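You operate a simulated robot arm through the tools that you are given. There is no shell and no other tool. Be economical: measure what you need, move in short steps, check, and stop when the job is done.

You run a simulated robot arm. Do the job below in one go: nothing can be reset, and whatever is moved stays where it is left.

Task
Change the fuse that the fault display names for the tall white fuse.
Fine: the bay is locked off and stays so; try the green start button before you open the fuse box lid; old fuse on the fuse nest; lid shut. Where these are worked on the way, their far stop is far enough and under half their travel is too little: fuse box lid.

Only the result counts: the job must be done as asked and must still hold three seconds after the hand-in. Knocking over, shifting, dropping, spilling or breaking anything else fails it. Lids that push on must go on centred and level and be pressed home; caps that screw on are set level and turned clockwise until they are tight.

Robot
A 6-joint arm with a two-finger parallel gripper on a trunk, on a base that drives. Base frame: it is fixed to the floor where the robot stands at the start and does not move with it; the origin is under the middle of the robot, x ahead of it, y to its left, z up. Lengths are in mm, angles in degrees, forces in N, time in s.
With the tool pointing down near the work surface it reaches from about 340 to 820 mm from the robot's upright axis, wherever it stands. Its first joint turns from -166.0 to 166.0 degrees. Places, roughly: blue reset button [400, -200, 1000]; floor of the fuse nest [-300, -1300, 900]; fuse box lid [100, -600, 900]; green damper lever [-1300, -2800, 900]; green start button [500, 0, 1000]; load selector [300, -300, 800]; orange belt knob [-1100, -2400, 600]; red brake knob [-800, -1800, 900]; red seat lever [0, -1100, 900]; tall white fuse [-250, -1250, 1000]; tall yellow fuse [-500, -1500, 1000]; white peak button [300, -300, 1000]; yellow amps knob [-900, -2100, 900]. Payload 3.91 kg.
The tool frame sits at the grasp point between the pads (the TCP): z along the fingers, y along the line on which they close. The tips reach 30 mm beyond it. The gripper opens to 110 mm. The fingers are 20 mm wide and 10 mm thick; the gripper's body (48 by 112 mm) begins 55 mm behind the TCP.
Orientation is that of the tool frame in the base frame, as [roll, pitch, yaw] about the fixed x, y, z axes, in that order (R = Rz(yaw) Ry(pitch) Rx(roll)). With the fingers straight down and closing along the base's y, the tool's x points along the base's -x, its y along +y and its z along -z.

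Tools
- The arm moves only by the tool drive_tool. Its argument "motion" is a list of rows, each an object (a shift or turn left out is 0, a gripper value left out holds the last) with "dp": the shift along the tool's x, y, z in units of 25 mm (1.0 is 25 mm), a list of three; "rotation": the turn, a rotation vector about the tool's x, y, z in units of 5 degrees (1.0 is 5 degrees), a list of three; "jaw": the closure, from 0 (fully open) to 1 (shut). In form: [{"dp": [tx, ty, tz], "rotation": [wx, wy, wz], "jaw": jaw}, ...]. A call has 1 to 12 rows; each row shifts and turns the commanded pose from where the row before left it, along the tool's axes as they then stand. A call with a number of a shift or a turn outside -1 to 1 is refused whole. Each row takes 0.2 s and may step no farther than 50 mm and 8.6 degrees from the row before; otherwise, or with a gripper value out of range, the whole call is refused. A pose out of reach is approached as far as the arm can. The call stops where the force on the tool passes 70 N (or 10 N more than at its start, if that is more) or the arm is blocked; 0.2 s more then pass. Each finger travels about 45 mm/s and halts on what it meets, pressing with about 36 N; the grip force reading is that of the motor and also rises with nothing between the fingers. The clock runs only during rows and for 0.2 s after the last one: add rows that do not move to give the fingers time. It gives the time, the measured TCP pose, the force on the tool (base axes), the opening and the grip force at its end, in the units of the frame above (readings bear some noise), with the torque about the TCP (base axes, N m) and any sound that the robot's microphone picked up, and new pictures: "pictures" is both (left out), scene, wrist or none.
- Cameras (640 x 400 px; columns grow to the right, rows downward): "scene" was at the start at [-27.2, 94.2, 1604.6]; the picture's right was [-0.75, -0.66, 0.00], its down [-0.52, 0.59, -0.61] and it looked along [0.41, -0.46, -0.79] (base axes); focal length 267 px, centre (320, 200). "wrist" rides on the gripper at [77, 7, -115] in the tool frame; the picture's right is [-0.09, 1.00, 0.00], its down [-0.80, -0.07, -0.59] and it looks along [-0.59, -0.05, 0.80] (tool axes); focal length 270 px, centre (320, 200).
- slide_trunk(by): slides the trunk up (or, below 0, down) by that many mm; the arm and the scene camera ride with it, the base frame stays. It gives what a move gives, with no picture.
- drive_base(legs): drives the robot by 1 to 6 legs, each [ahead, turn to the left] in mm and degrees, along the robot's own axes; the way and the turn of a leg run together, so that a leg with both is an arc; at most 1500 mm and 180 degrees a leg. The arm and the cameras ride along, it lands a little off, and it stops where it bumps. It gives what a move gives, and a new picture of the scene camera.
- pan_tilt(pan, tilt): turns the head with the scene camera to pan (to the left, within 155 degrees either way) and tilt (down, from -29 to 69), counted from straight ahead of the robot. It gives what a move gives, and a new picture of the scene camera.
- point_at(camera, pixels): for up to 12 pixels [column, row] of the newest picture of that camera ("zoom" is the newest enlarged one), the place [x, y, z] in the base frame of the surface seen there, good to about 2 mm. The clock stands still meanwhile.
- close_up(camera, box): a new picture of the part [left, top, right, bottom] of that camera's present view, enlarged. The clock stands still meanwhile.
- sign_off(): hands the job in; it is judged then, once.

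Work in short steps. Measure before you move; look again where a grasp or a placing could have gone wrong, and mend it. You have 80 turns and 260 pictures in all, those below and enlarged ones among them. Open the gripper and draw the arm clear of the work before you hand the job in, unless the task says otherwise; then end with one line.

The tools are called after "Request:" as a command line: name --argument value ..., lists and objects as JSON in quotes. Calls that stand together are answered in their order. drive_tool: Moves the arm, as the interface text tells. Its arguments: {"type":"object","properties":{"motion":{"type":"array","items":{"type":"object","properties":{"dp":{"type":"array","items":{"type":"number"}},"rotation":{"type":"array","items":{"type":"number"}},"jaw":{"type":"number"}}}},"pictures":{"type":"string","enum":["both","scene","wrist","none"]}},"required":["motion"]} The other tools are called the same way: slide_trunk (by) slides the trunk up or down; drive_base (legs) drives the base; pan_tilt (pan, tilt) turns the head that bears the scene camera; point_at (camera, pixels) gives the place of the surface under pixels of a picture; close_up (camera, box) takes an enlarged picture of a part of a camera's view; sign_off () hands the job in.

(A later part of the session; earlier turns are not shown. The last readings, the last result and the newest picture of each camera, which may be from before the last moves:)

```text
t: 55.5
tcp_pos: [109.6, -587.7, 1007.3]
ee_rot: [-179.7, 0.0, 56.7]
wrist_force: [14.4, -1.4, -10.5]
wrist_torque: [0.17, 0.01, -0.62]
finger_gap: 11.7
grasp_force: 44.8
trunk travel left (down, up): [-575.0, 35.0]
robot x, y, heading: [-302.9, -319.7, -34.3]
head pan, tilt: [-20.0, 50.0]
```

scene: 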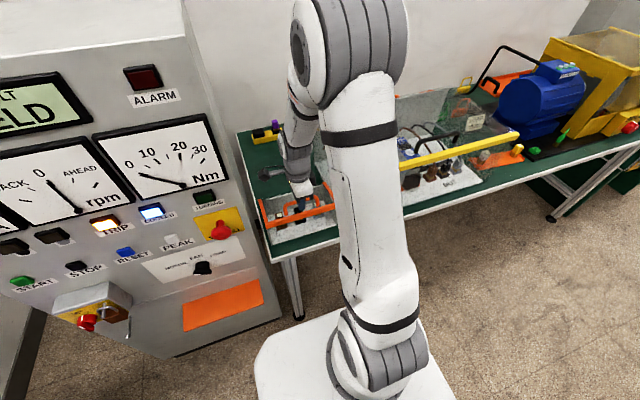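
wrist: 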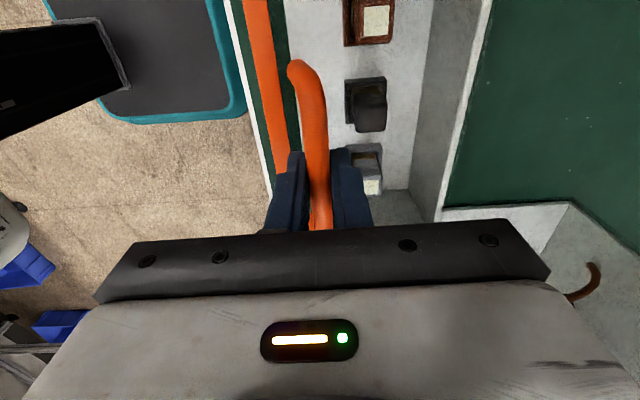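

The lid is rising with low force. I continue along the arc to about 60°.

Request:
drive_tool --motion '[{"dp": [0, 0.38, -0.47]}, {"dp": [0, 0.42, -0.43]}, {"dp": [0, 0.48, -0.36]}, {"dp": [0, 0.52, -0.3]}, {"dp": [0, 0.56, -0.22]}, {"dp": [0, 0.58, -0.16]}, {}]' --pictures "both"

```text
t: 57.1
tcp_pos: [168.2, -628.9, 1060.7]
ee_rot: [179.9, 0.0, 56.7]
wrist_force: [-6.1, -8.5, 3.6]
wrist_torque: [-0.53, 0.31, -0.44]
finger_gap: 11.4
grasp_force: 45.2
trunk travel left (down, up): [-575.0, 35.0]
robot x, y, heading: [-297.6, -317.6, -34.3]
head pan, tilt: [-20.0, 50.0]
```

scene: 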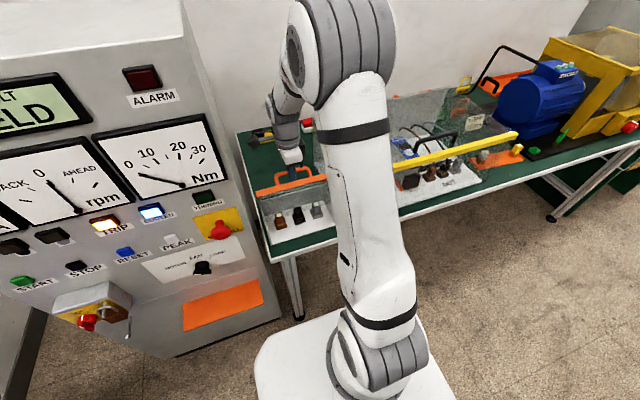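
wrist: 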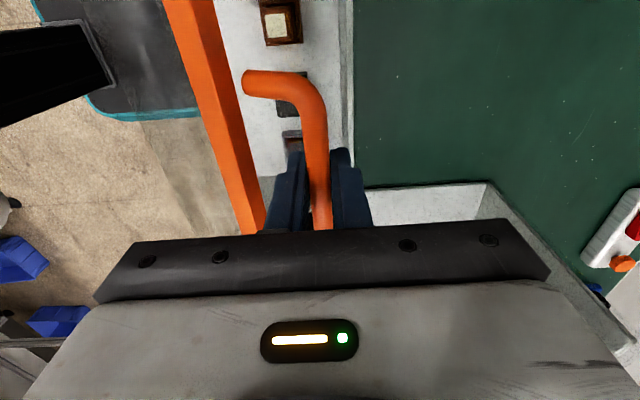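

About 60° open now. I carry on over the top to about 95° and watch the force.

Request:
drive_tool --motion '[{"dp": [0, 0.6, -0.07]}, {"dp": [0, 0.6, -0.0]}, {"dp": [0, 0.6, 0.09]}, {"dp": [0, 0.58, 0.15]}, {}]' --pictures "both"

```text
t: 58.3
tcp_pos: [217.3, -660.5, 1059.3]
ee_rot: [179.7, 0.0, 56.6]
wrist_force: [3.6, -6.7, 26.6]
wrist_torque: [0.37, -0.22, -0.41]
finger_gap: 11.3
grasp_force: 45.8
trunk travel left (down, up): [-575.0, 35.0]
robot x, y, heading: [-299.7, -320.6, -34.1]
head pan, tilt: [-20.0, 50.0]
```

scene: 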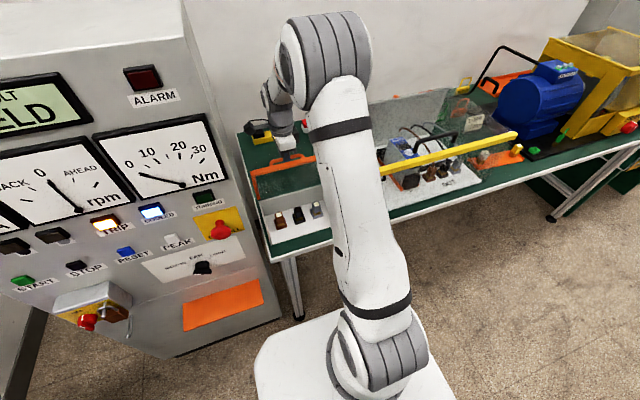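
wrist: 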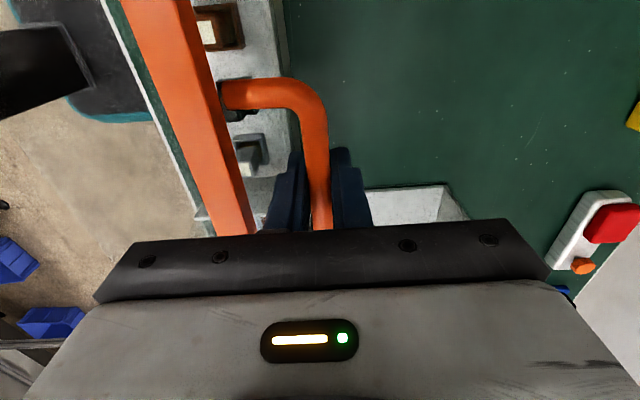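

At about 88° with 27 N upward reaction: my arc runs a bit low. I ease up 5 mm and continue backwards.

Request:
drive_tool --motion '[{"dp": [0, 0.1, -0.15]}, {"dp": [0, 0.5, 0.1]}, {"dp": [0, 0.5, 0.18]}, {}]' --pictures "both"

```text
t: 59.3
tcp_pos: [240.9, -676.2, 1047.5]
ee_rot: [-179.6, 0.1, 56.5]
wrist_force: [-12.8, -3.1, -17.0]
wrist_torque: [-0.44, 0.22, -0.43]
finger_gap: 11.7
grasp_force: 45.1
trunk travel left (down, up): [-575.0, 35.0]
robot x, y, heading: [-299.8, -316.4, -34.1]
head pan, tilt: [-20.0, 50.0]
```

scene: 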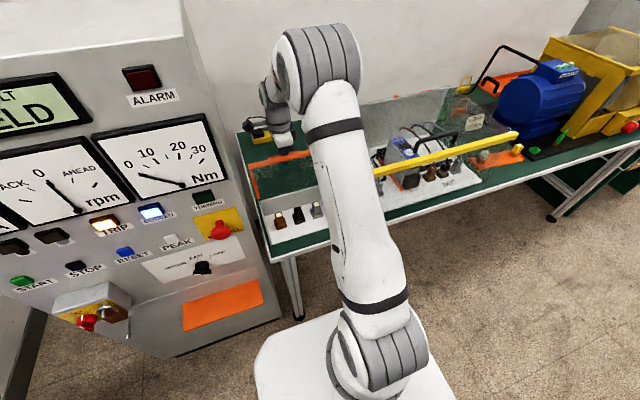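
wrist: 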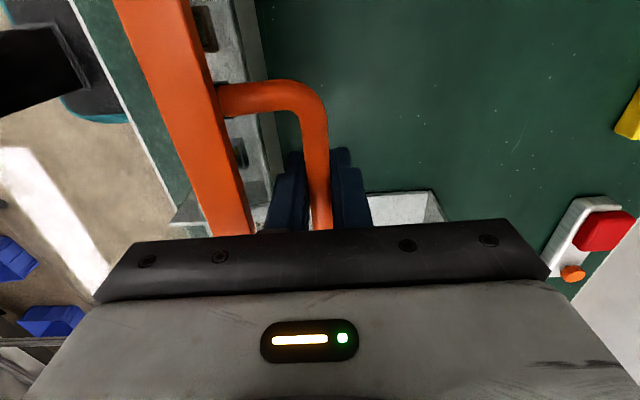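

Lid near 100°. I push further backward to find the stop.

Request:
drive_tool --motion '[{"dp": [0, 0.3, 0.15]}, {"dp": [0, 0.3, 0.17]}, {"dp": [0, 0.3, 0.19]}, {}]' --pictures "both"

```text
t: 60.3
tcp_pos: [258.0, -687.3, 1038.5]
ee_rot: [-179.7, 0.0, 56.7]
wrist_force: [-21.0, 7.6, -28.2]
wrist_torque: [-0.04, -0.01, -0.36]
finger_gap: 11.3
grasp_force: 44.9
trunk travel left (down, up): [-575.0, 35.0]
robot x, y, heading: [-300.7, -317.6, -34.3]
head pan, tilt: [-20.0, 50.0]
```

scene: 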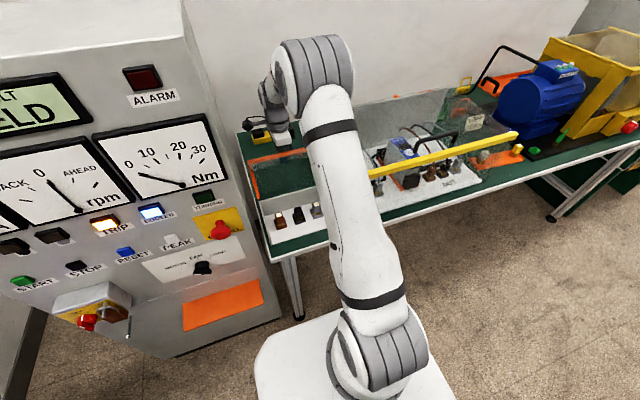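
wrist: 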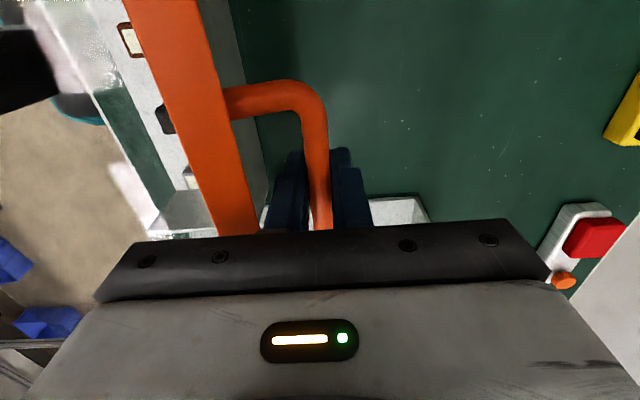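

About 110° open. I try a last small step down-and-back to feel for the stop.

Request:
drive_tool --motion '[{"dp": [0, 0.1, 0.3]}, {"dp": [0, 0.2, 0.25]}, {"dp": [0, 0.2, 0.2]}, {}]' --pictures "both"

Request:
close_up --camera "scene" --box '[230, 100, 350, 240]'

```text
t: 61.3
tcp_pos: [270.9, -696.0, 1024.9]
ee_rot: [179.6, 0.1, 56.6]
wrist_force: [1.2, -4.3, 17.9]
wrist_torque: [0.96, 1.07, -0.95]
finger_gap: 11.4
grasp_force: 45.1
trunk travel left (down, up): [-575.0, 35.0]
robot x, y, heading: [-296.8, -319.6, -34.5]
head pan, tilt: [-20.0, 50.0]
```

scene: 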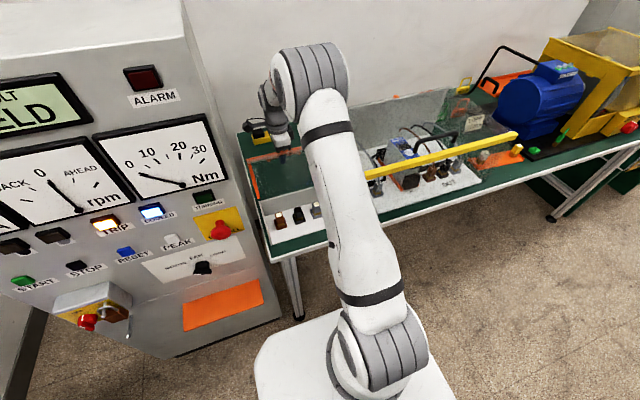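
wrist: 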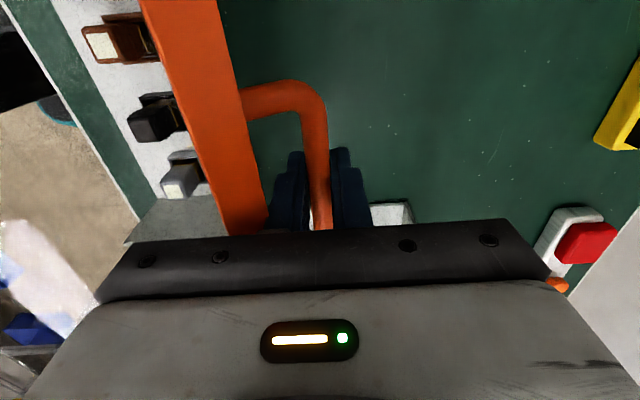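

```text
2.86 times, centred on (290, 170) of scene
```

zoom: 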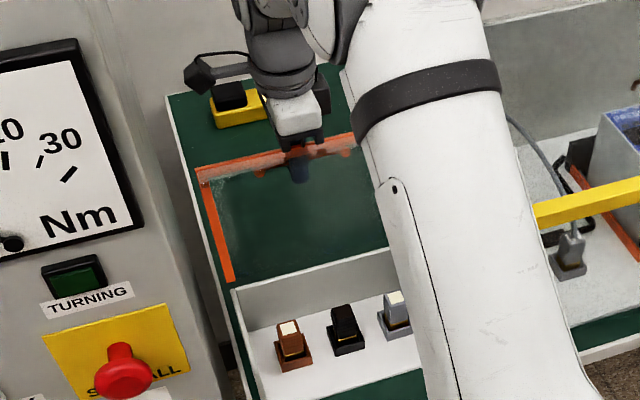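

Still moving freely, lid well past vertical. I continue a little to find the stop.

Request:
drive_tool --motion '[{"dp": [0, 0.2, 0.22]}, {"dp": [0, 0.18, 0.25]}, {}]' --pictures "wrist"

```text
t: 61.9
tcp_pos: [273.7, -697.6, 1021.6]
ee_rot: [-179.9, 0.0, 56.3]
wrist_force: [-16.2, 9.0, 37.0]
wrist_torque: [2.68, 4.35, -1.67]
finger_gap: 10.8
grasp_force: 45.2
trunk travel left (down, up): [-575.0, 35.0]
robot x, y, heading: [-299.4, -319.1, -34.2]
head pan, tilt: [-20.0, 50.0]
stopped in row 2: the force on the tool passed its limit (the readings are from after the stop); the commanded pose is now the measured one
```

wrist: 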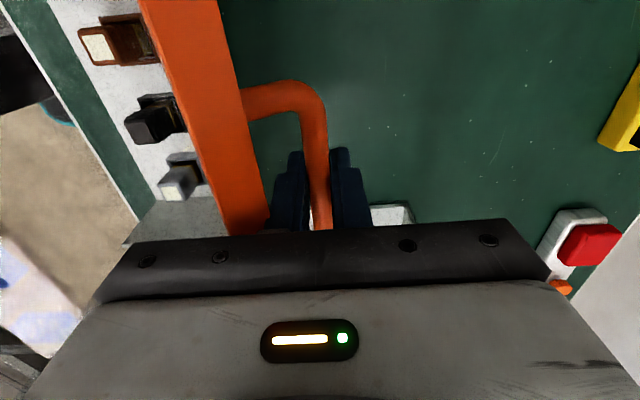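

The lid is at its stop. I open the jaws just enough (20 mm) and draw straight up.

Request:
drive_tool --motion '[{"jaw": 0.82}, {}, {"dp": [0, 0, -0.4]}, {"dp": [0, 0, -0.6]}, {"dp": [0, 0, -1]}, {"dp": [0, 0, -1]}, {"dp": [0, 0, -1]}, {"dp": [0, 0, -1]}, {"dp": [0, 0, -1]}]' --pictures "both"

Request:
close_up --camera "scene" --box '[230, 100, 350, 240]'

```text
t: 63.9
tcp_pos: [276.7, -699.5, 1166.2]
ee_rot: [180.0, 0.0, 56.6]
wrist_force: [0.3, -1.1, -0.6]
wrist_torque: [0.01, 0.03, 0.02]
finger_gap: 20.0
grasp_force: 0.1
trunk travel left (down, up): [-575.0, 35.0]
robot x, y, heading: [-299.5, -319.0, -34.3]
head pan, tilt: [-20.0, 50.0]
```

scene: 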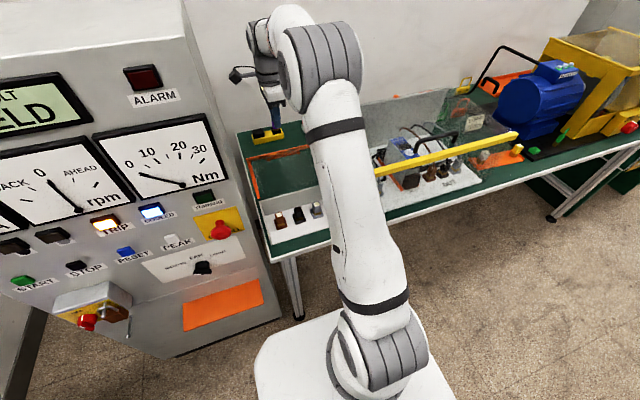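
wrist: 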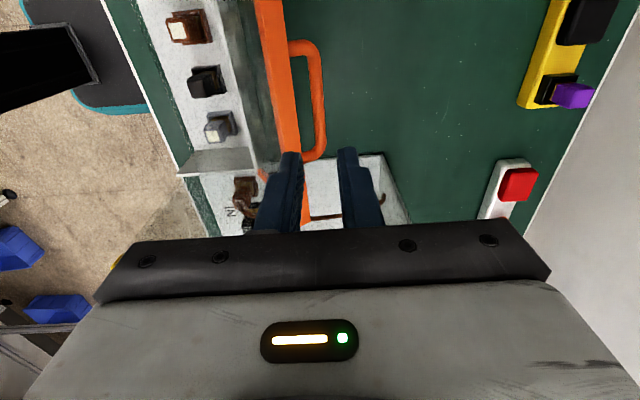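

```text
2.86 times, centred on (290, 170) of scene
```

zoom: 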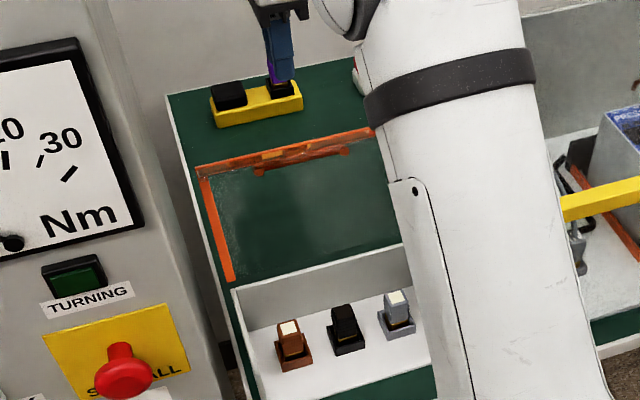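

The lid holds open and the three fuses are exposed. I get details of fuses with a zoom and measure them.

Request:
close_up --camera "wrist" --box '[140, 0, 260, 180]'

Request:
close_up --camera "scene" --box '[260, 190, 330, 245]'

Request:
close_up --camera "scene" --box '[420, 70, 560, 190]'

```text
2.22 times, centred on (200, 90) of wrist
```

zoom: 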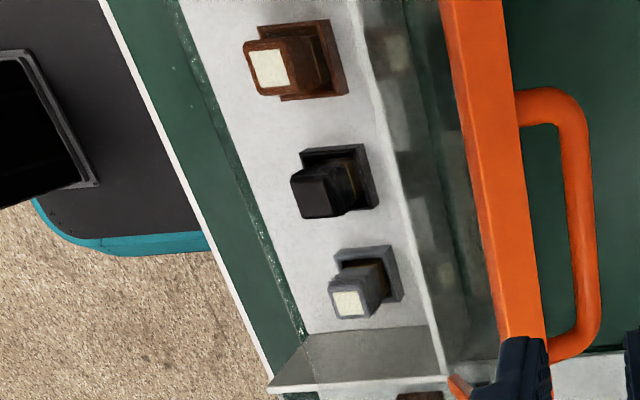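

```text
7.27 times, centred on (295, 218) of scene
```

zoom: 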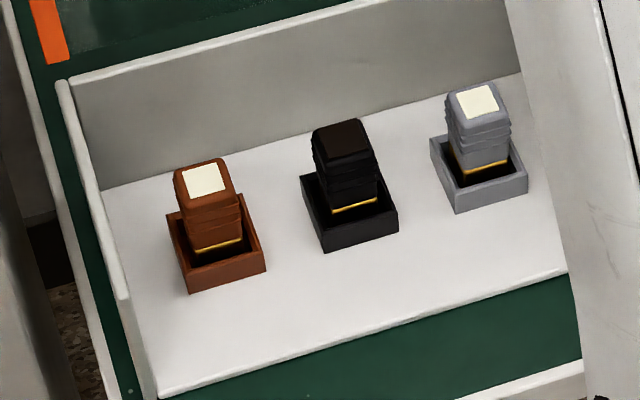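

```text
3.33 times, centred on (490, 130) of scene
```

zoom: 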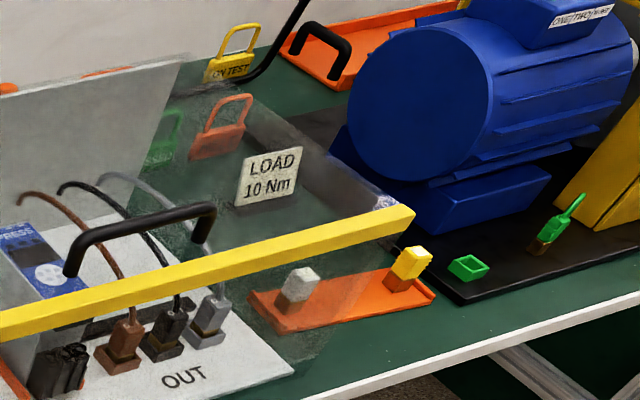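

Fuses stand in shallow square cups; the nest board with the white and yellow fuses lies beyond the guarded board. I tuck the arm back and up, then drive 385 mm along the bench to a stance between both.

Request:
drive_tool --motion '[{"dp": [0, 0, -1]}, {"dp": [0, 0, -1]}, {"dp": [0, -1, -1]}, {"dp": [0, -1, -1]}, {"dp": [0, -1, 0]}, {"dp": [0, -1, 0]}, {"dp": [0, -1, 0]}, {"dp": [0, -1, 0]}, {"dp": [0, -1, 0]}, {"dp": [0, -1, 0]}, {"dp": [0, -1, 0]}, {"dp": [0, -1, 0]}]' --pictures "none"

Request:
drive_base --legs '[[0, -90], [385, 0], [0, 90]]'

Request:
pan_tilt --pan -45 --tilt 50

```text
t: 66.5
tcp_pos: [66.3, -559.6, 1264.9]
ee_rot: [179.8, -0.1, 56.5]
wrist_force: [-0.8, 0.3, 0.5]
wrist_torque: [0.0, -0.02, 0.0]
finger_gap: 19.6
grasp_force: 0.1
trunk travel left (down, up): [-575.0, 35.0]
robot x, y, heading: [-298.4, -316.9, -34.5]
head pan, tilt: [-20.0, 50.0]
```

```text
t: 76.6
tcp_pos: [-135.0, -856.2, 1263.6]
ee_rot: [179.9, 0.0, 58.7]
wrist_force: [-0.6, 0.4, 0.3]
wrist_torque: [-0.01, -0.01, 0.0]
finger_gap: 19.8
grasp_force: 0.0
trunk travel left (down, up): [-575.0, 35.0]
robot x, y, heading: [-517.8, -635.2, -32.3]
head pan, tilt: [-20.0, 50.0]
```

scene: 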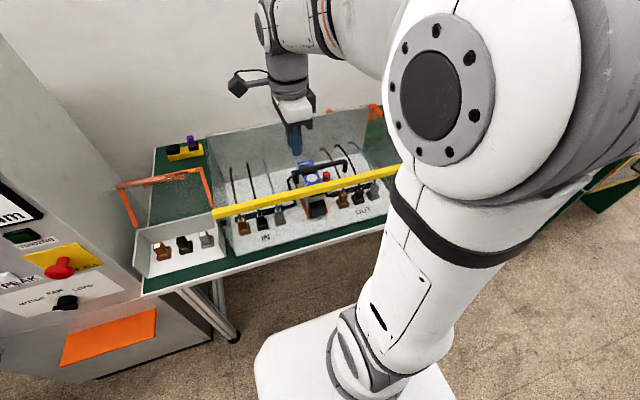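

```text
t: 77.5
tcp_pos: [-134.4, -855.4, 1263.5]
ee_rot: [179.9, 0.0, 58.7]
wrist_force: [-0.2, 0.7, 0.4]
wrist_torque: [-0.02, 0.0, 0.0]
finger_gap: 20.0
grasp_force: 0.1
trunk travel left (down, up): [-575.0, 35.0]
robot x, y, heading: [-514.5, -636.1, -32.9]
head pan, tilt: [-45.0, 50.0]
```

scene: 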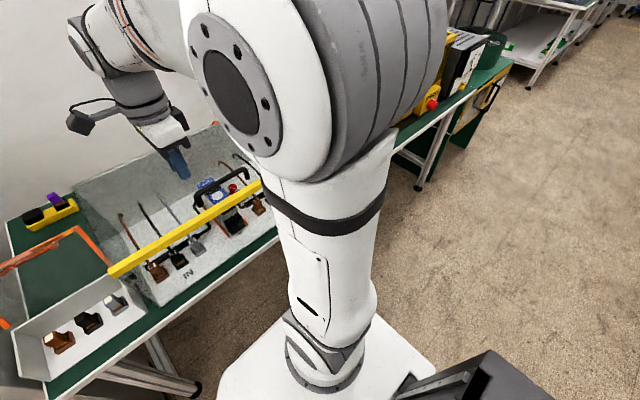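

From here I measure the black fuse and its neighbours.

Request:
close_up --camera "scene" --box '[30, 270, 150, 380]'

Request:
point_at --camera "zoom" --pixels '[[315, 240], [300, 235], [340, 250], [310, 285], [350, 285], [160, 330], [445, 160], [60, 300], [100, 230]]'

```text
3.64 times, centred on (90, 325) of scene
```

zoom: 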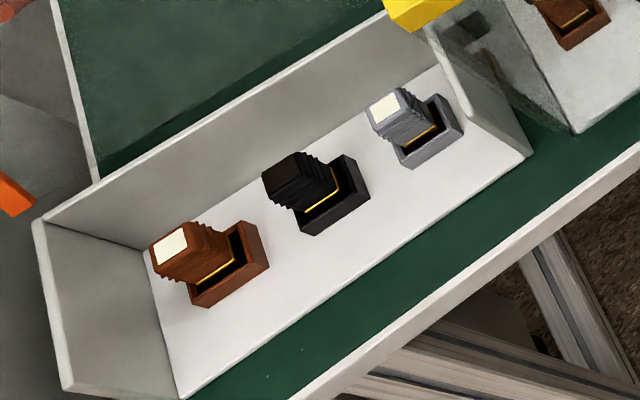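

```text
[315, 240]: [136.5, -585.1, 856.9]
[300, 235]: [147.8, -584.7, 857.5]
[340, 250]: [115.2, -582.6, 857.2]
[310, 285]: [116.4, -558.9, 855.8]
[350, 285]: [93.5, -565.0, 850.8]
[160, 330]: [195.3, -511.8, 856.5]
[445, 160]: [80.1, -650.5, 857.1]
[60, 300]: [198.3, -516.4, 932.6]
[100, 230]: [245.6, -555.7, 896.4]
```

Request:
point_at --camera "zoom" --pixels '[[285, 178], [270, 178], [297, 160], [300, 192], [323, 178], [347, 160], [366, 185], [312, 232], [172, 247], [388, 106]]'

```text
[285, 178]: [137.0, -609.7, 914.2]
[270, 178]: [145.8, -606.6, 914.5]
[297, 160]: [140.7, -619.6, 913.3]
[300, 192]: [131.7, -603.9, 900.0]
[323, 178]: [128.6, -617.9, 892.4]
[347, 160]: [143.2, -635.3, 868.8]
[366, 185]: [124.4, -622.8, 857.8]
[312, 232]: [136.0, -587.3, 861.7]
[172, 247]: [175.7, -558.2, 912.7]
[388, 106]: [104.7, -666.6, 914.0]
```

Black fuse centre is about (139.5,-611), top z 914; neighbours 64 mm away along the bench. I turn the gripper to close along the bench (yaw 146.5) and move over it.

Request:
drive_tool --motion '[{"rotation": [0, 0, -1], "jaw": 0.6}, {"rotation": [0, 0, -1]}, {"rotation": [0, 0, -1]}, {"rotation": [0, 0, -1]}, {"rotation": [0, 0, -1]}, {"rotation": [0, 0, -1]}, {"rotation": [0, 0, -1]}, {"rotation": [0, 0, -1]}, {"rotation": [0, 0, -1]}, {"rotation": [0, 0, -1]}, {"rotation": [0, 0, -1]}, {"rotation": [0, 0, -1]}]' --pictures "none"

Request:
drive_tool --motion '[{"rotation": [0, 0, -1]}, {"rotation": [0, 0, -1]}, {"rotation": [0, 0, -1]}, {"rotation": [0, 0, -1]}, {"rotation": [0, 0, -1]}, {"rotation": [0, 0, -0.55]}, {"dp": [-0.25, 0.95, 0]}, {"dp": [-0.25, 0.95, 0]}, {"dp": [-0.25, 0.95, 0]}, {"dp": [-0.25, 0.95, 0]}, {"dp": [-0.25, 0.95, 0]}, {"dp": [-0.25, 0.95, 0]}]' --pictures "none"

Request:
drive_tool --motion '[{"dp": [-0.25, 0.95, 0.5]}, {"dp": [-0.25, 0.95, 0.5]}, {"dp": [-0.25, 0.95, 0.5]}, {"dp": [-0.25, 0.95, 0.5]}, {"dp": [-0.25, 0.95, 0.5]}, {"dp": [-0.25, 0.95, 0.5]}, {"dp": [-0.25, 0.95, 0.5]}, {"dp": [-0.25, 0.95, 0.5]}, {"dp": [-0.25, 0.95, 0.5]}, {}]' --pictures "both"

```text
t: 80.1
tcp_pos: [-134.1, -856.0, 1263.2]
ee_rot: [180.0, 0.1, 118.8]
wrist_force: [0.1, 0.4, 0.5]
wrist_torque: [0.01, -0.02, 0.02]
finger_gap: 44.2
grasp_force: 0.1
trunk travel left (down, up): [-575.0, 35.0]
robot x, y, heading: [-515.2, -636.6, -32.9]
head pan, tilt: [-45.0, 50.0]
```

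```text
t: 82.7
tcp_pos: [-22.3, -759.0, 1261.1]
ee_rot: [-180.0, -0.1, 146.4]
wrist_force: [0.1, -0.6, -0.3]
wrist_torque: [-0.03, -0.01, -0.01]
finger_gap: 43.9
grasp_force: 0.0
trunk travel left (down, up): [-575.0, 35.0]
robot x, y, heading: [-516.6, -636.2, -32.7]
head pan, tilt: [-45.0, 50.0]
```

```text
t: 84.9
tcp_pos: [138.0, -609.6, 1152.8]
ee_rot: [-180.0, 0.0, 146.6]
wrist_force: [1.2, 0.8, 1.3]
wrist_torque: [-0.01, 0.0, -0.02]
finger_gap: 44.1
grasp_force: 0.1
trunk travel left (down, up): [-575.0, 35.0]
robot x, y, heading: [-519.8, -639.0, -32.6]
head pan, tilt: [-45.0, 50.0]
```

scene: 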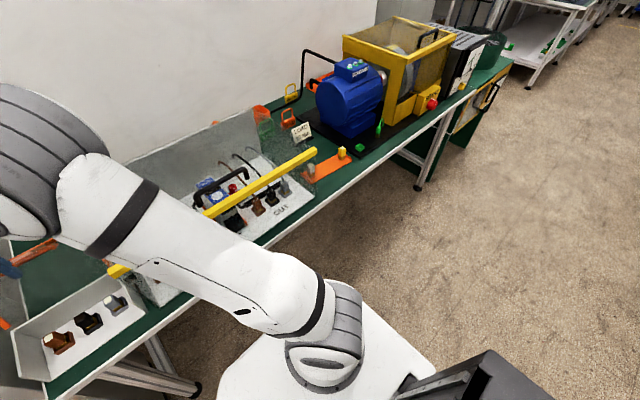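
wrist: 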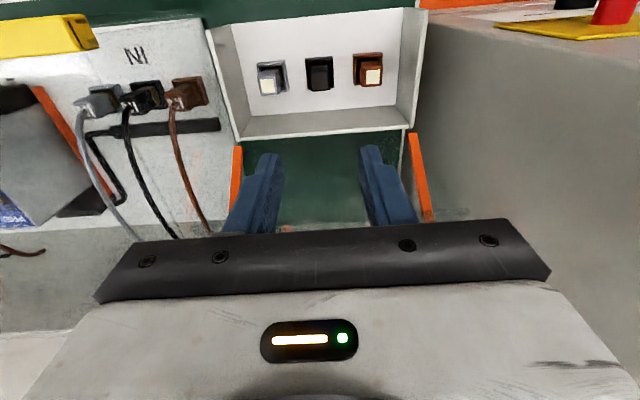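

Good views of both places now. I zoom on the nest and on the fuses beneath.

Request:
close_up --camera "wrist" --box '[240, 30, 400, 130]'

Request:
point_at --camera "wrist" --pixels '[[319, 79], [311, 60], [328, 60], [311, 83], [328, 82], [267, 86], [372, 77], [320, 70]]'

Request:
close_up --camera "scene" --box '[280, 120, 380, 210]'

```text
4.00 times, centred on (320, 80) of wrist
```

zoom: 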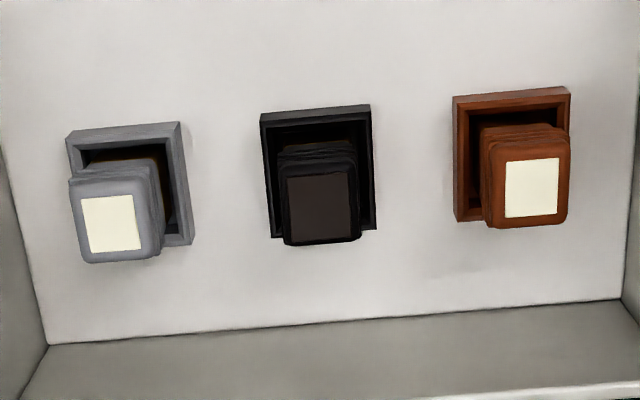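

```text
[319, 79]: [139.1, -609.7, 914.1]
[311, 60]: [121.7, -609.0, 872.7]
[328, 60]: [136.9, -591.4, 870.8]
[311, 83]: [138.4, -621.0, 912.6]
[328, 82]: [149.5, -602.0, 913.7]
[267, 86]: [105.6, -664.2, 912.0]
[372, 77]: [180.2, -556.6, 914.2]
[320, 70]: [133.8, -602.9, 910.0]
```

```text
4.44 times, centred on (330, 165) of scene
```

zoom: 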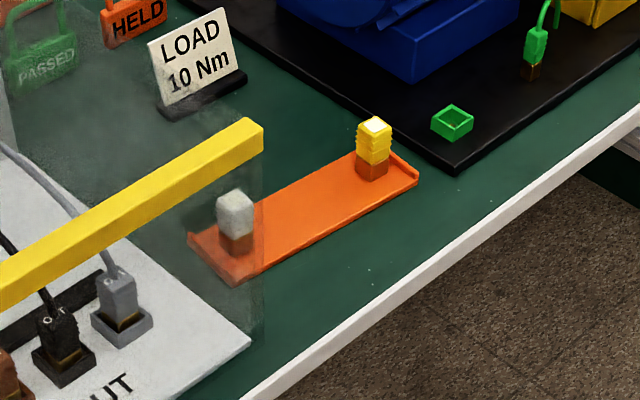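

Fuse tops measure 22 mm wide, black at (139,-610). The nest is an orange tray with the white and yellow fuses at its ends and free floor between; I measure it.

Request:
point_at --camera "zoom" --pixels '[[236, 203], [236, 250], [374, 125], [372, 170], [300, 210], [190, 240], [236, 285], [418, 182], [340, 160], [265, 140], [320, 190], [280, 240]]'

```text
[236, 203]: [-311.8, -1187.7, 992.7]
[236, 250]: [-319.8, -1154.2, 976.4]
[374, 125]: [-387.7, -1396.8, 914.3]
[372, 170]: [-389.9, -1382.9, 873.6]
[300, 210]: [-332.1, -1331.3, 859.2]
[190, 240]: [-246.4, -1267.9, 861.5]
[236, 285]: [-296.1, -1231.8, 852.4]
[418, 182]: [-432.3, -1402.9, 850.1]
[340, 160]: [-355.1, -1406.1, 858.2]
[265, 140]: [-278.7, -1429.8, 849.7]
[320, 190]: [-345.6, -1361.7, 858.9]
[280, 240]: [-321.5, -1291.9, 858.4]
```

Geometry is clear: white at about (-289,-1271), nest middle about (-338,-1334), tray floor z 859. I descend partway over the black fuse and check alignment.

Request:
drive_tool --motion '[{"dp": [-0.07, 0, 1]}, {"dp": [0, 0, 1]}, {"dp": [0, 0, 1]}, {"dp": [0, 0, 1]}, {"dp": [0, 0, 1]}, {"dp": [0, 0, 1]}, {"dp": [0, 0, 1]}, {"dp": [0, 0, 0.7]}, {}]' --pictures "both"

Request:
close_up --camera "wrist" --box '[220, 60, 420, 240]'

```text
t: 86.9
tcp_pos: [139.1, -611.9, 961.2]
ee_rot: [179.9, 0.1, 146.5]
wrist_force: [0.0, 0.4, 0.1]
wrist_torque: [0.0, -0.03, -0.03]
finger_gap: 44.1
grasp_force: 0.0
trunk travel left (down, up): [-575.0, 35.0]
robot x, y, heading: [-515.6, -638.2, -32.5]
head pan, tilt: [-45.0, 50.0]
```

scene: 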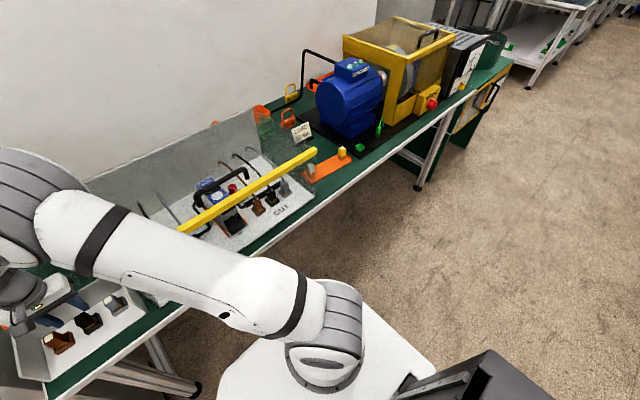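
wrist: 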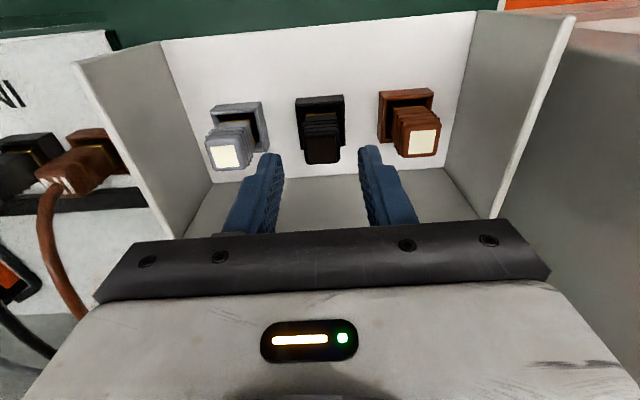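

```text
2.22 times, centred on (320, 150) of wrist
```

zoom: 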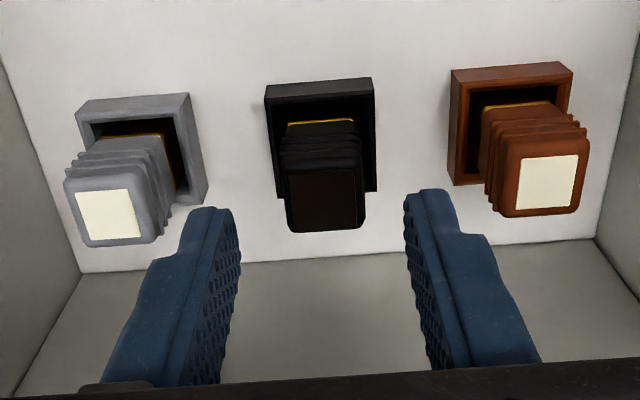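

Aligned: black fuse centred between the fingers. I go down to z 907 and close.

Request:
drive_tool --motion '[{"dp": [0, 0, 1]}, {"dp": [0, 0, 0.8]}, {"dp": [0, 0, 0.36]}, {"jaw": 1}, {}, {}, {}]' --pictures "wrist"

```text
t: 88.5
tcp_pos: [139.1, -610.9, 908.0]
ee_rot: [-180.0, 0.0, 146.5]
wrist_force: [0.3, 0.1, -0.5]
wrist_torque: [0.02, -0.03, 0.01]
finger_gap: 22.9
grasp_force: 36.0
trunk travel left (down, up): [-575.0, 35.0]
robot x, y, heading: [-517.4, -634.0, -32.8]
head pan, tilt: [-45.0, 50.0]
```

wrist: 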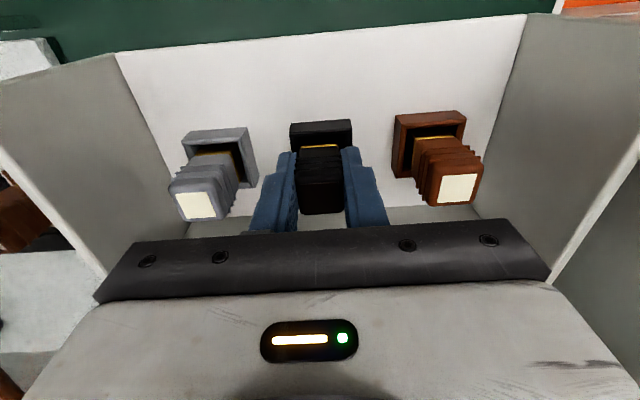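

The fuse is gripped (22.9 mm). I pull it straight up gently and watch the grip.

Request:
drive_tool --motion '[{"dp": [0, 0, -0.2]}, {"dp": [0, 0, -0.3]}, {"dp": [0, 0, -0.5]}, {"dp": [0, 0, -1]}, {"dp": [0, 0, -1]}, {"dp": [0, 0, -1]}, {"dp": [0, 0, -1]}, {}]' --pictures "wrist"

Request:
close_up --camera "wrist" --box '[240, 20, 420, 240]'

```text
t: 90.3
tcp_pos: [141.4, -608.3, 1032.7]
ee_rot: [180.0, 0.1, 146.5]
wrist_force: [0.4, -0.9, -0.1]
wrist_torque: [0.0, -0.04, 0.03]
finger_gap: 22.5
grasp_force: 35.6
trunk travel left (down, up): [-575.0, 35.0]
robot x, y, heading: [-516.7, -640.2, -32.7]
head pan, tilt: [-45.0, 50.0]
```

wrist: 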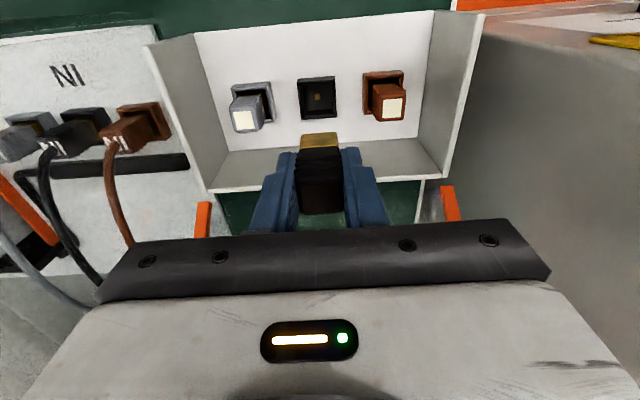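

```text
1.82 times, centred on (330, 130) of wrist
```

zoom: 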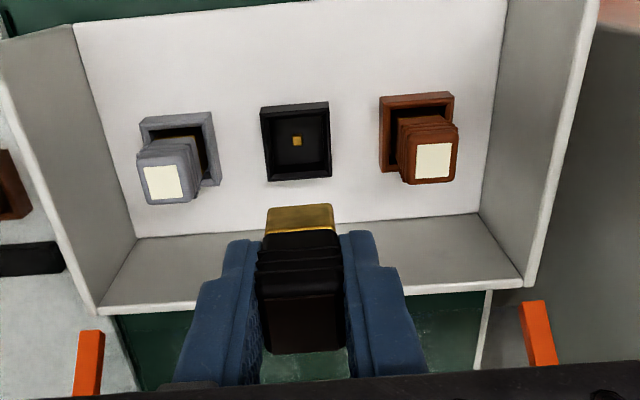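

Black fuse is out. I measure the empty cup (pad and corners) for later.

Request:
close_up --camera "wrist" --box '[280, 60, 360, 130]'

```text
5.71 times, centred on (320, 95) of wrist
```

zoom: 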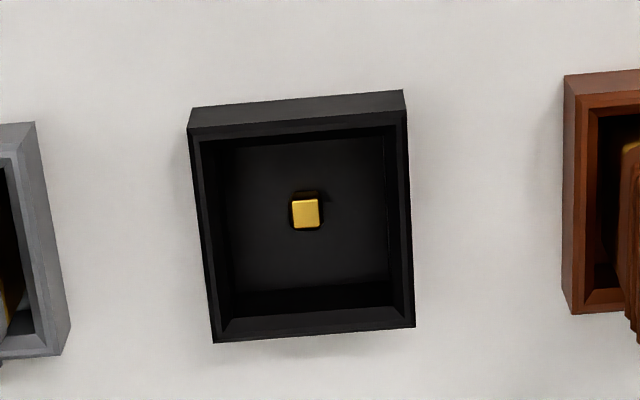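

Request:
point_at --camera "zoom" --pixels '[[306, 215], [192, 132], [405, 113], [215, 335], [413, 322], [260, 240], [350, 240]]'

```text
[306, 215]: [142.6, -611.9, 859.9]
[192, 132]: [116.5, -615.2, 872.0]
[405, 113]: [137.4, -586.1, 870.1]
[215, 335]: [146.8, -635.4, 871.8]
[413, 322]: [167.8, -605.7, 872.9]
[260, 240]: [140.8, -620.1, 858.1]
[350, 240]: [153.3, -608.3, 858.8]
```

Cup centre is (142,-611), floor z 858. I lift to about 1210 and traverse along the bench to the nest.

Request:
drive_tool --motion '[{"dp": [0, 0, -1]}, {"dp": [0, 0, -1]}, {"dp": [0, 0, -1]}, {"dp": [0, 0, -1]}, {"dp": [0, 0, -1]}, {"dp": [0, 0, -1]}, {"dp": [0, 0, -1]}, {"dp": [0, -1, 0]}, {"dp": [0, -1, 0]}, {"dp": [0, -1, 0]}, {"dp": [0, -1, 0]}, {"dp": [0, -1, 0]}]' --pictures "none"

Request:
drive_tool --motion '[{"dp": [0, -1, 0]}, {"dp": [0, -1, 0]}, {"dp": [0, -1, 0]}, {"dp": [0, -1, 0]}, {"dp": [0, -1, 0]}, {"dp": [0, -1, 0]}, {"dp": [0, -1, 0]}, {"dp": [0, -1, 0]}, {"dp": [0, -1, 0]}, {"dp": [0, -1, 0]}, {"dp": [0, -1, 0]}, {"dp": [0, -1, 0]}]' --pictures "none"

Request:
drive_tool --motion '[{"dp": [0, -1, 0]}, {"dp": [0, -1, 0]}, {"dp": [0, -1, 0]}, {"dp": [0, -1, 0]}, {"dp": [0, -1, 0]}, {"dp": [0, -1, 0]}, {"dp": [0, -1, 0]}, {"dp": [0, -1, 0]}, {"dp": [0, -1, 0]}, {"dp": [0, -1, 0]}, {"dp": [0, -1, 0]}, {"dp": [0, -1, 0]}]' --pictures "both"

```text
t: 92.9
tcp_pos: [73.5, -716.6, 1204.3]
ee_rot: [-180.0, 0.1, 146.5]
wrist_force: [0.1, 0.2, 0.0]
wrist_torque: [0.02, 0.02, 0.01]
finger_gap: 22.8
grasp_force: 36.4
trunk travel left (down, up): [-575.0, 35.0]
robot x, y, heading: [-517.5, -640.0, -32.5]
head pan, tilt: [-45.0, 50.0]
```

```text
t: 95.5
tcp_pos: [-92.5, -965.2, 1206.4]
ee_rot: [-179.9, 0.1, 146.6]
wrist_force: [0.6, 0.1, -0.7]
wrist_torque: [0.01, 0.01, -0.04]
finger_gap: 22.8
grasp_force: 36.0
trunk travel left (down, up): [-575.0, 35.0]
robot x, y, heading: [-515.5, -635.6, -32.5]
head pan, tilt: [-45.0, 50.0]
```

```text
t: 98.1
tcp_pos: [-260.4, -1217.0, 1205.4]
ee_rot: [180.0, 0.1, 146.5]
wrist_force: [-1.2, -1.1, -0.4]
wrist_torque: [0.01, -0.04, -0.01]
finger_gap: 23.3
grasp_force: 36.2
trunk travel left (down, up): [-575.0, 35.0]
robot x, y, heading: [-513.2, -635.5, -32.4]
head pan, tilt: [-45.0, 50.0]
```

scene: 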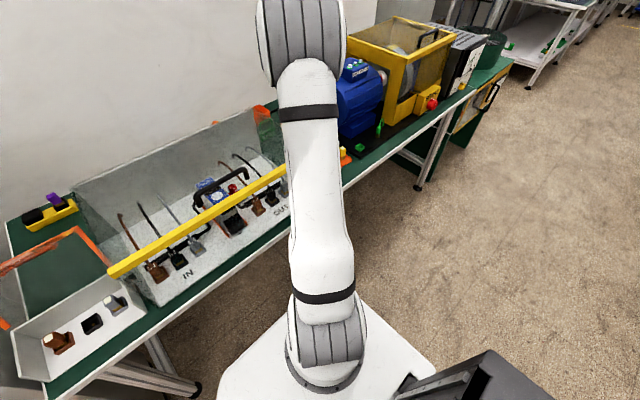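
wrist: 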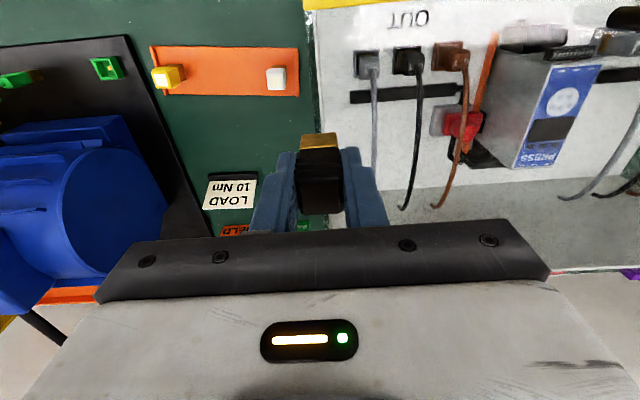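

The wrist camera now sees the nest well. I zoom and measure.

Request:
close_up --camera "wrist" --box '[140, 30, 320, 110]'

Request:
point_at --camera "wrist" --pixels '[[276, 78], [276, 70], [165, 76], [158, 50], [297, 50], [167, 93], [297, 94], [220, 70], [313, 60], [125, 130], [300, 20], [230, 195]]'

```text
3.56 times, centred on (230, 70) of wrist
```

zoom: 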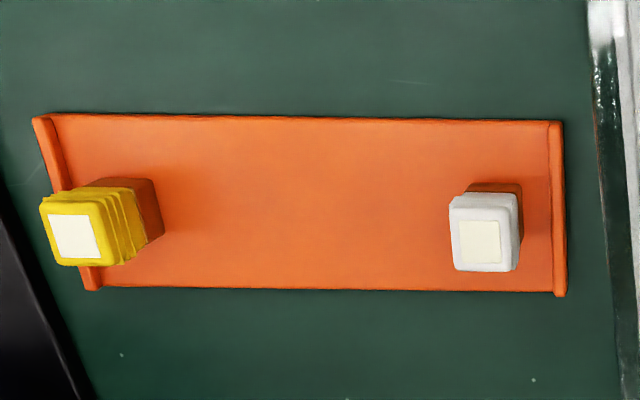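

```text
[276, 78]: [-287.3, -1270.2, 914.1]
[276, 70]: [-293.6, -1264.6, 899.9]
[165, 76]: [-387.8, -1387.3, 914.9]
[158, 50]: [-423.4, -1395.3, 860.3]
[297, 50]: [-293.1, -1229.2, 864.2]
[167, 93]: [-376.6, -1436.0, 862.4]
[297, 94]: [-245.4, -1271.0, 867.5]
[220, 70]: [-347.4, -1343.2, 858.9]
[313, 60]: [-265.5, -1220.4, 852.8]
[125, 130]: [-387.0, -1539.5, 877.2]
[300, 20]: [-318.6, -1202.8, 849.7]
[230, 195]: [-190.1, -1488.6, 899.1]
```

White top is at (-287,-1270,914), yellow at about (-390,-1390), tray middle (-336,-1333), floor 859, tray turned so yaw 142 fits. I move over the middle and descend most of the way.

Request:
drive_tool --motion '[{"dp": [-0.04, -1, 0], "rotation": [0, 0, 0.92]}, {"dp": [0, -1, 0]}, {"dp": [0, -1, 0]}, {"dp": [0, -1, 0]}, {"dp": [0, -1, 0]}, {"dp": [0, -0.54, 0]}, {"dp": [0, 0, 1]}, {"dp": [0, 0, 1]}, {"dp": [0, 0, 1]}, {"dp": [0, 0, 1]}, {"dp": [0, 0, 1]}, {"dp": [0, 0, 1]}]' --pictures "both"

```text
t: 100.7
tcp_pos: [-341.5, -1326.9, 1054.6]
ee_rot: [180.0, 0.1, 141.9]
wrist_force: [0.3, 0.8, -1.0]
wrist_torque: [0.04, 0.04, 0.03]
finger_gap: 22.6
grasp_force: 36.2
trunk travel left (down, up): [-575.0, 35.0]
robot x, y, heading: [-517.2, -634.8, -32.5]
head pan, tilt: [-45.0, 50.0]
```

scene: 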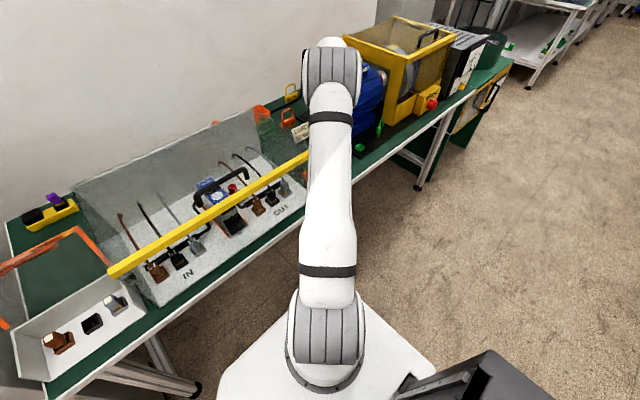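
wrist: 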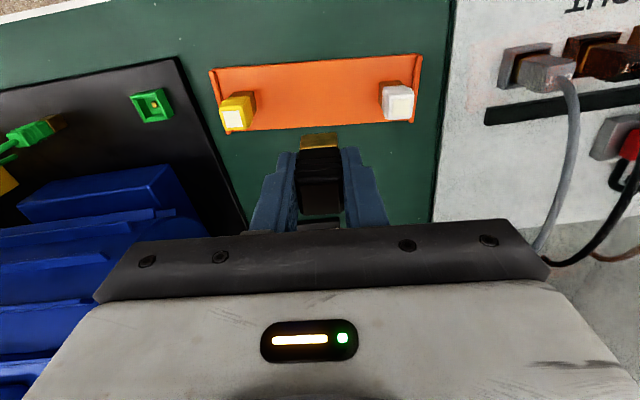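

I correct 8 mm and descend slowly to the tray floor.

Request:
drive_tool --motion '[{"dp": [-0.32, -0.05, 0]}, {"dp": [0, 0, 1]}, {"dp": [0, 0, 1]}, {"dp": [0, 0, 1]}, {"dp": [0, 0, 1]}, {"dp": [0, 0, 0.9]}, {"dp": [0, 0, 0.4]}, {"dp": [0, 0, 0.2]}, {"dp": [0, 0, 0.12]}, {}]' --pictures "wrist"

Request:
close_up --camera "wrist" --box '[180, 80, 460, 240]'

```text
t: 102.9
tcp_pos: [-336.3, -1332.7, 914.2]
ee_rot: [180.0, 0.1, 141.9]
wrist_force: [0.1, -0.2, 0.0]
wrist_torque: [0.03, 0.0, 0.0]
finger_gap: 22.9
grasp_force: 36.2
trunk travel left (down, up): [-575.0, 35.0]
robot x, y, heading: [-513.8, -635.5, -32.7]
head pan, tilt: [-45.0, 50.0]
```

wrist: 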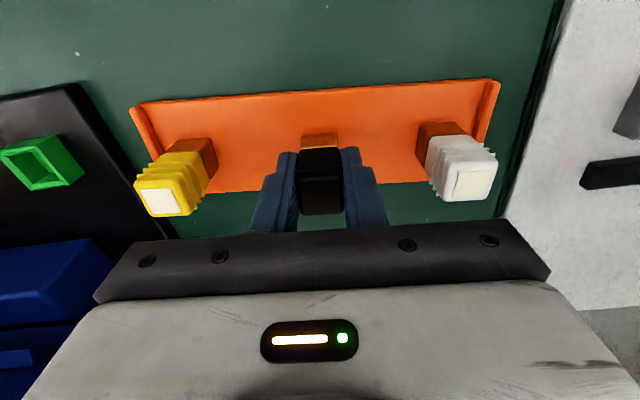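

```text
2.29 times, centred on (320, 160) of wrist
```

zoom: 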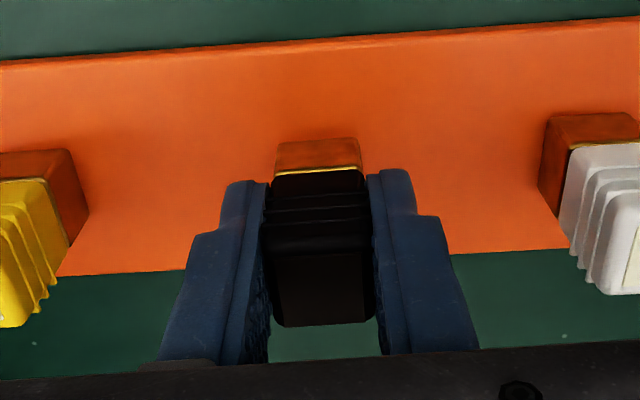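

About 5 mm above the tray. I lower in 1.5 mm steps to touch.

Request:
drive_tool --motion '[{"dp": [0, 0, 0.08]}, {"dp": [0, 0, 0.06]}, {"dp": [0, 0, 0.06]}, {}]' --pictures "none"

```text
t: 103.9
tcp_pos: [-336.4, -1332.5, 909.4]
ee_rot: [180.0, 0.1, 141.9]
wrist_force: [0.8, -0.5, -0.9]
wrist_torque: [0.02, 0.01, 0.0]
finger_gap: 22.9
grasp_force: 35.4
trunk travel left (down, up): [-575.0, 35.0]
robot x, y, heading: [-514.0, -635.1, -32.2]
head pan, tilt: [-45.0, 50.0]
```

Request:
drive_tool --motion '[{"dp": [0, 0, 0.05]}, {"dp": [0, 0, 0.05]}, {}]' --pictures "wrist"

```text
t: 104.7
tcp_pos: [-335.3, -1331.5, 909.2]
ee_rot: [-179.9, 0.2, 141.9]
wrist_force: [-1.0, -1.4, 8.3]
wrist_torque: [-0.1, 0.08, -0.02]
finger_gap: 23.1
grasp_force: 36.3
trunk travel left (down, up): [-575.0, 35.0]
robot x, y, heading: [-513.7, -635.8, -32.4]
head pan, tilt: [-45.0, 50.0]
```

wrist: 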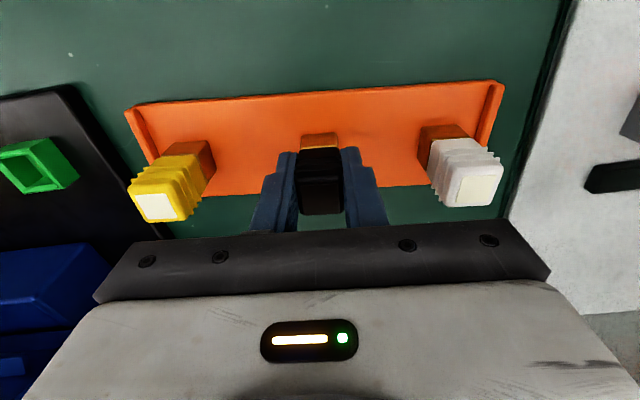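

Touchdown at 8 N. I release and rise straight up.

Request:
drive_tool --motion '[{"jaw": 0.64}, {}, {"dp": [0, 0, -0.5]}, {"dp": [0, 0, -1]}, {"dp": [0, 0, -1]}, {"dp": [0, 0, -1]}, {"dp": [0, 0, -1]}, {"dp": [0, 0, -1]}, {"dp": [0, 0, -1]}, {"dp": [0, 0, -1]}, {"dp": [0, 0, -1]}, {}]' --pictures "both"

Request:
close_up --camera "wrist" --box '[180, 20, 460, 180]'

```text
t: 107.3
tcp_pos: [-335.0, -1332.2, 1120.4]
ee_rot: [-180.0, 0.0, 141.9]
wrist_force: [-0.3, 0.4, -0.2]
wrist_torque: [0.01, 0.0, 0.02]
finger_gap: 39.2
grasp_force: 0.2
trunk travel left (down, up): [-575.0, 35.0]
robot x, y, heading: [-511.8, -640.5, -32.6]
head pan, tilt: [-45.0, 50.0]
```

scene: 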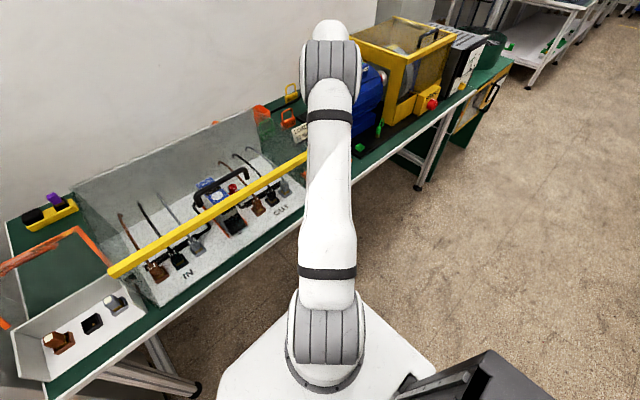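
wrist: 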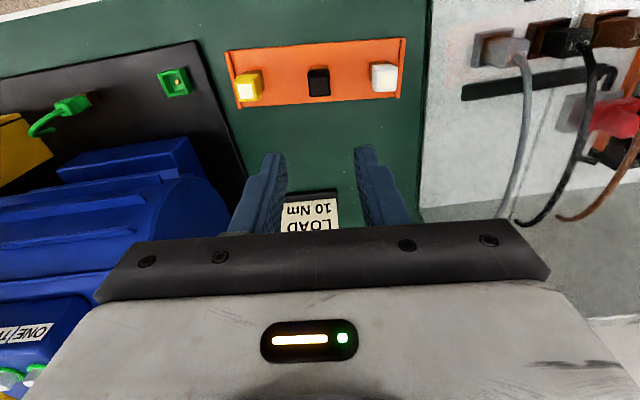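

```text
2.29 times, centred on (320, 100) of wrist
```

zoom: 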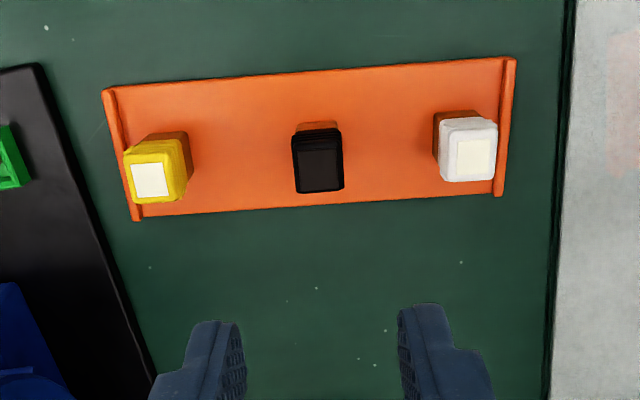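

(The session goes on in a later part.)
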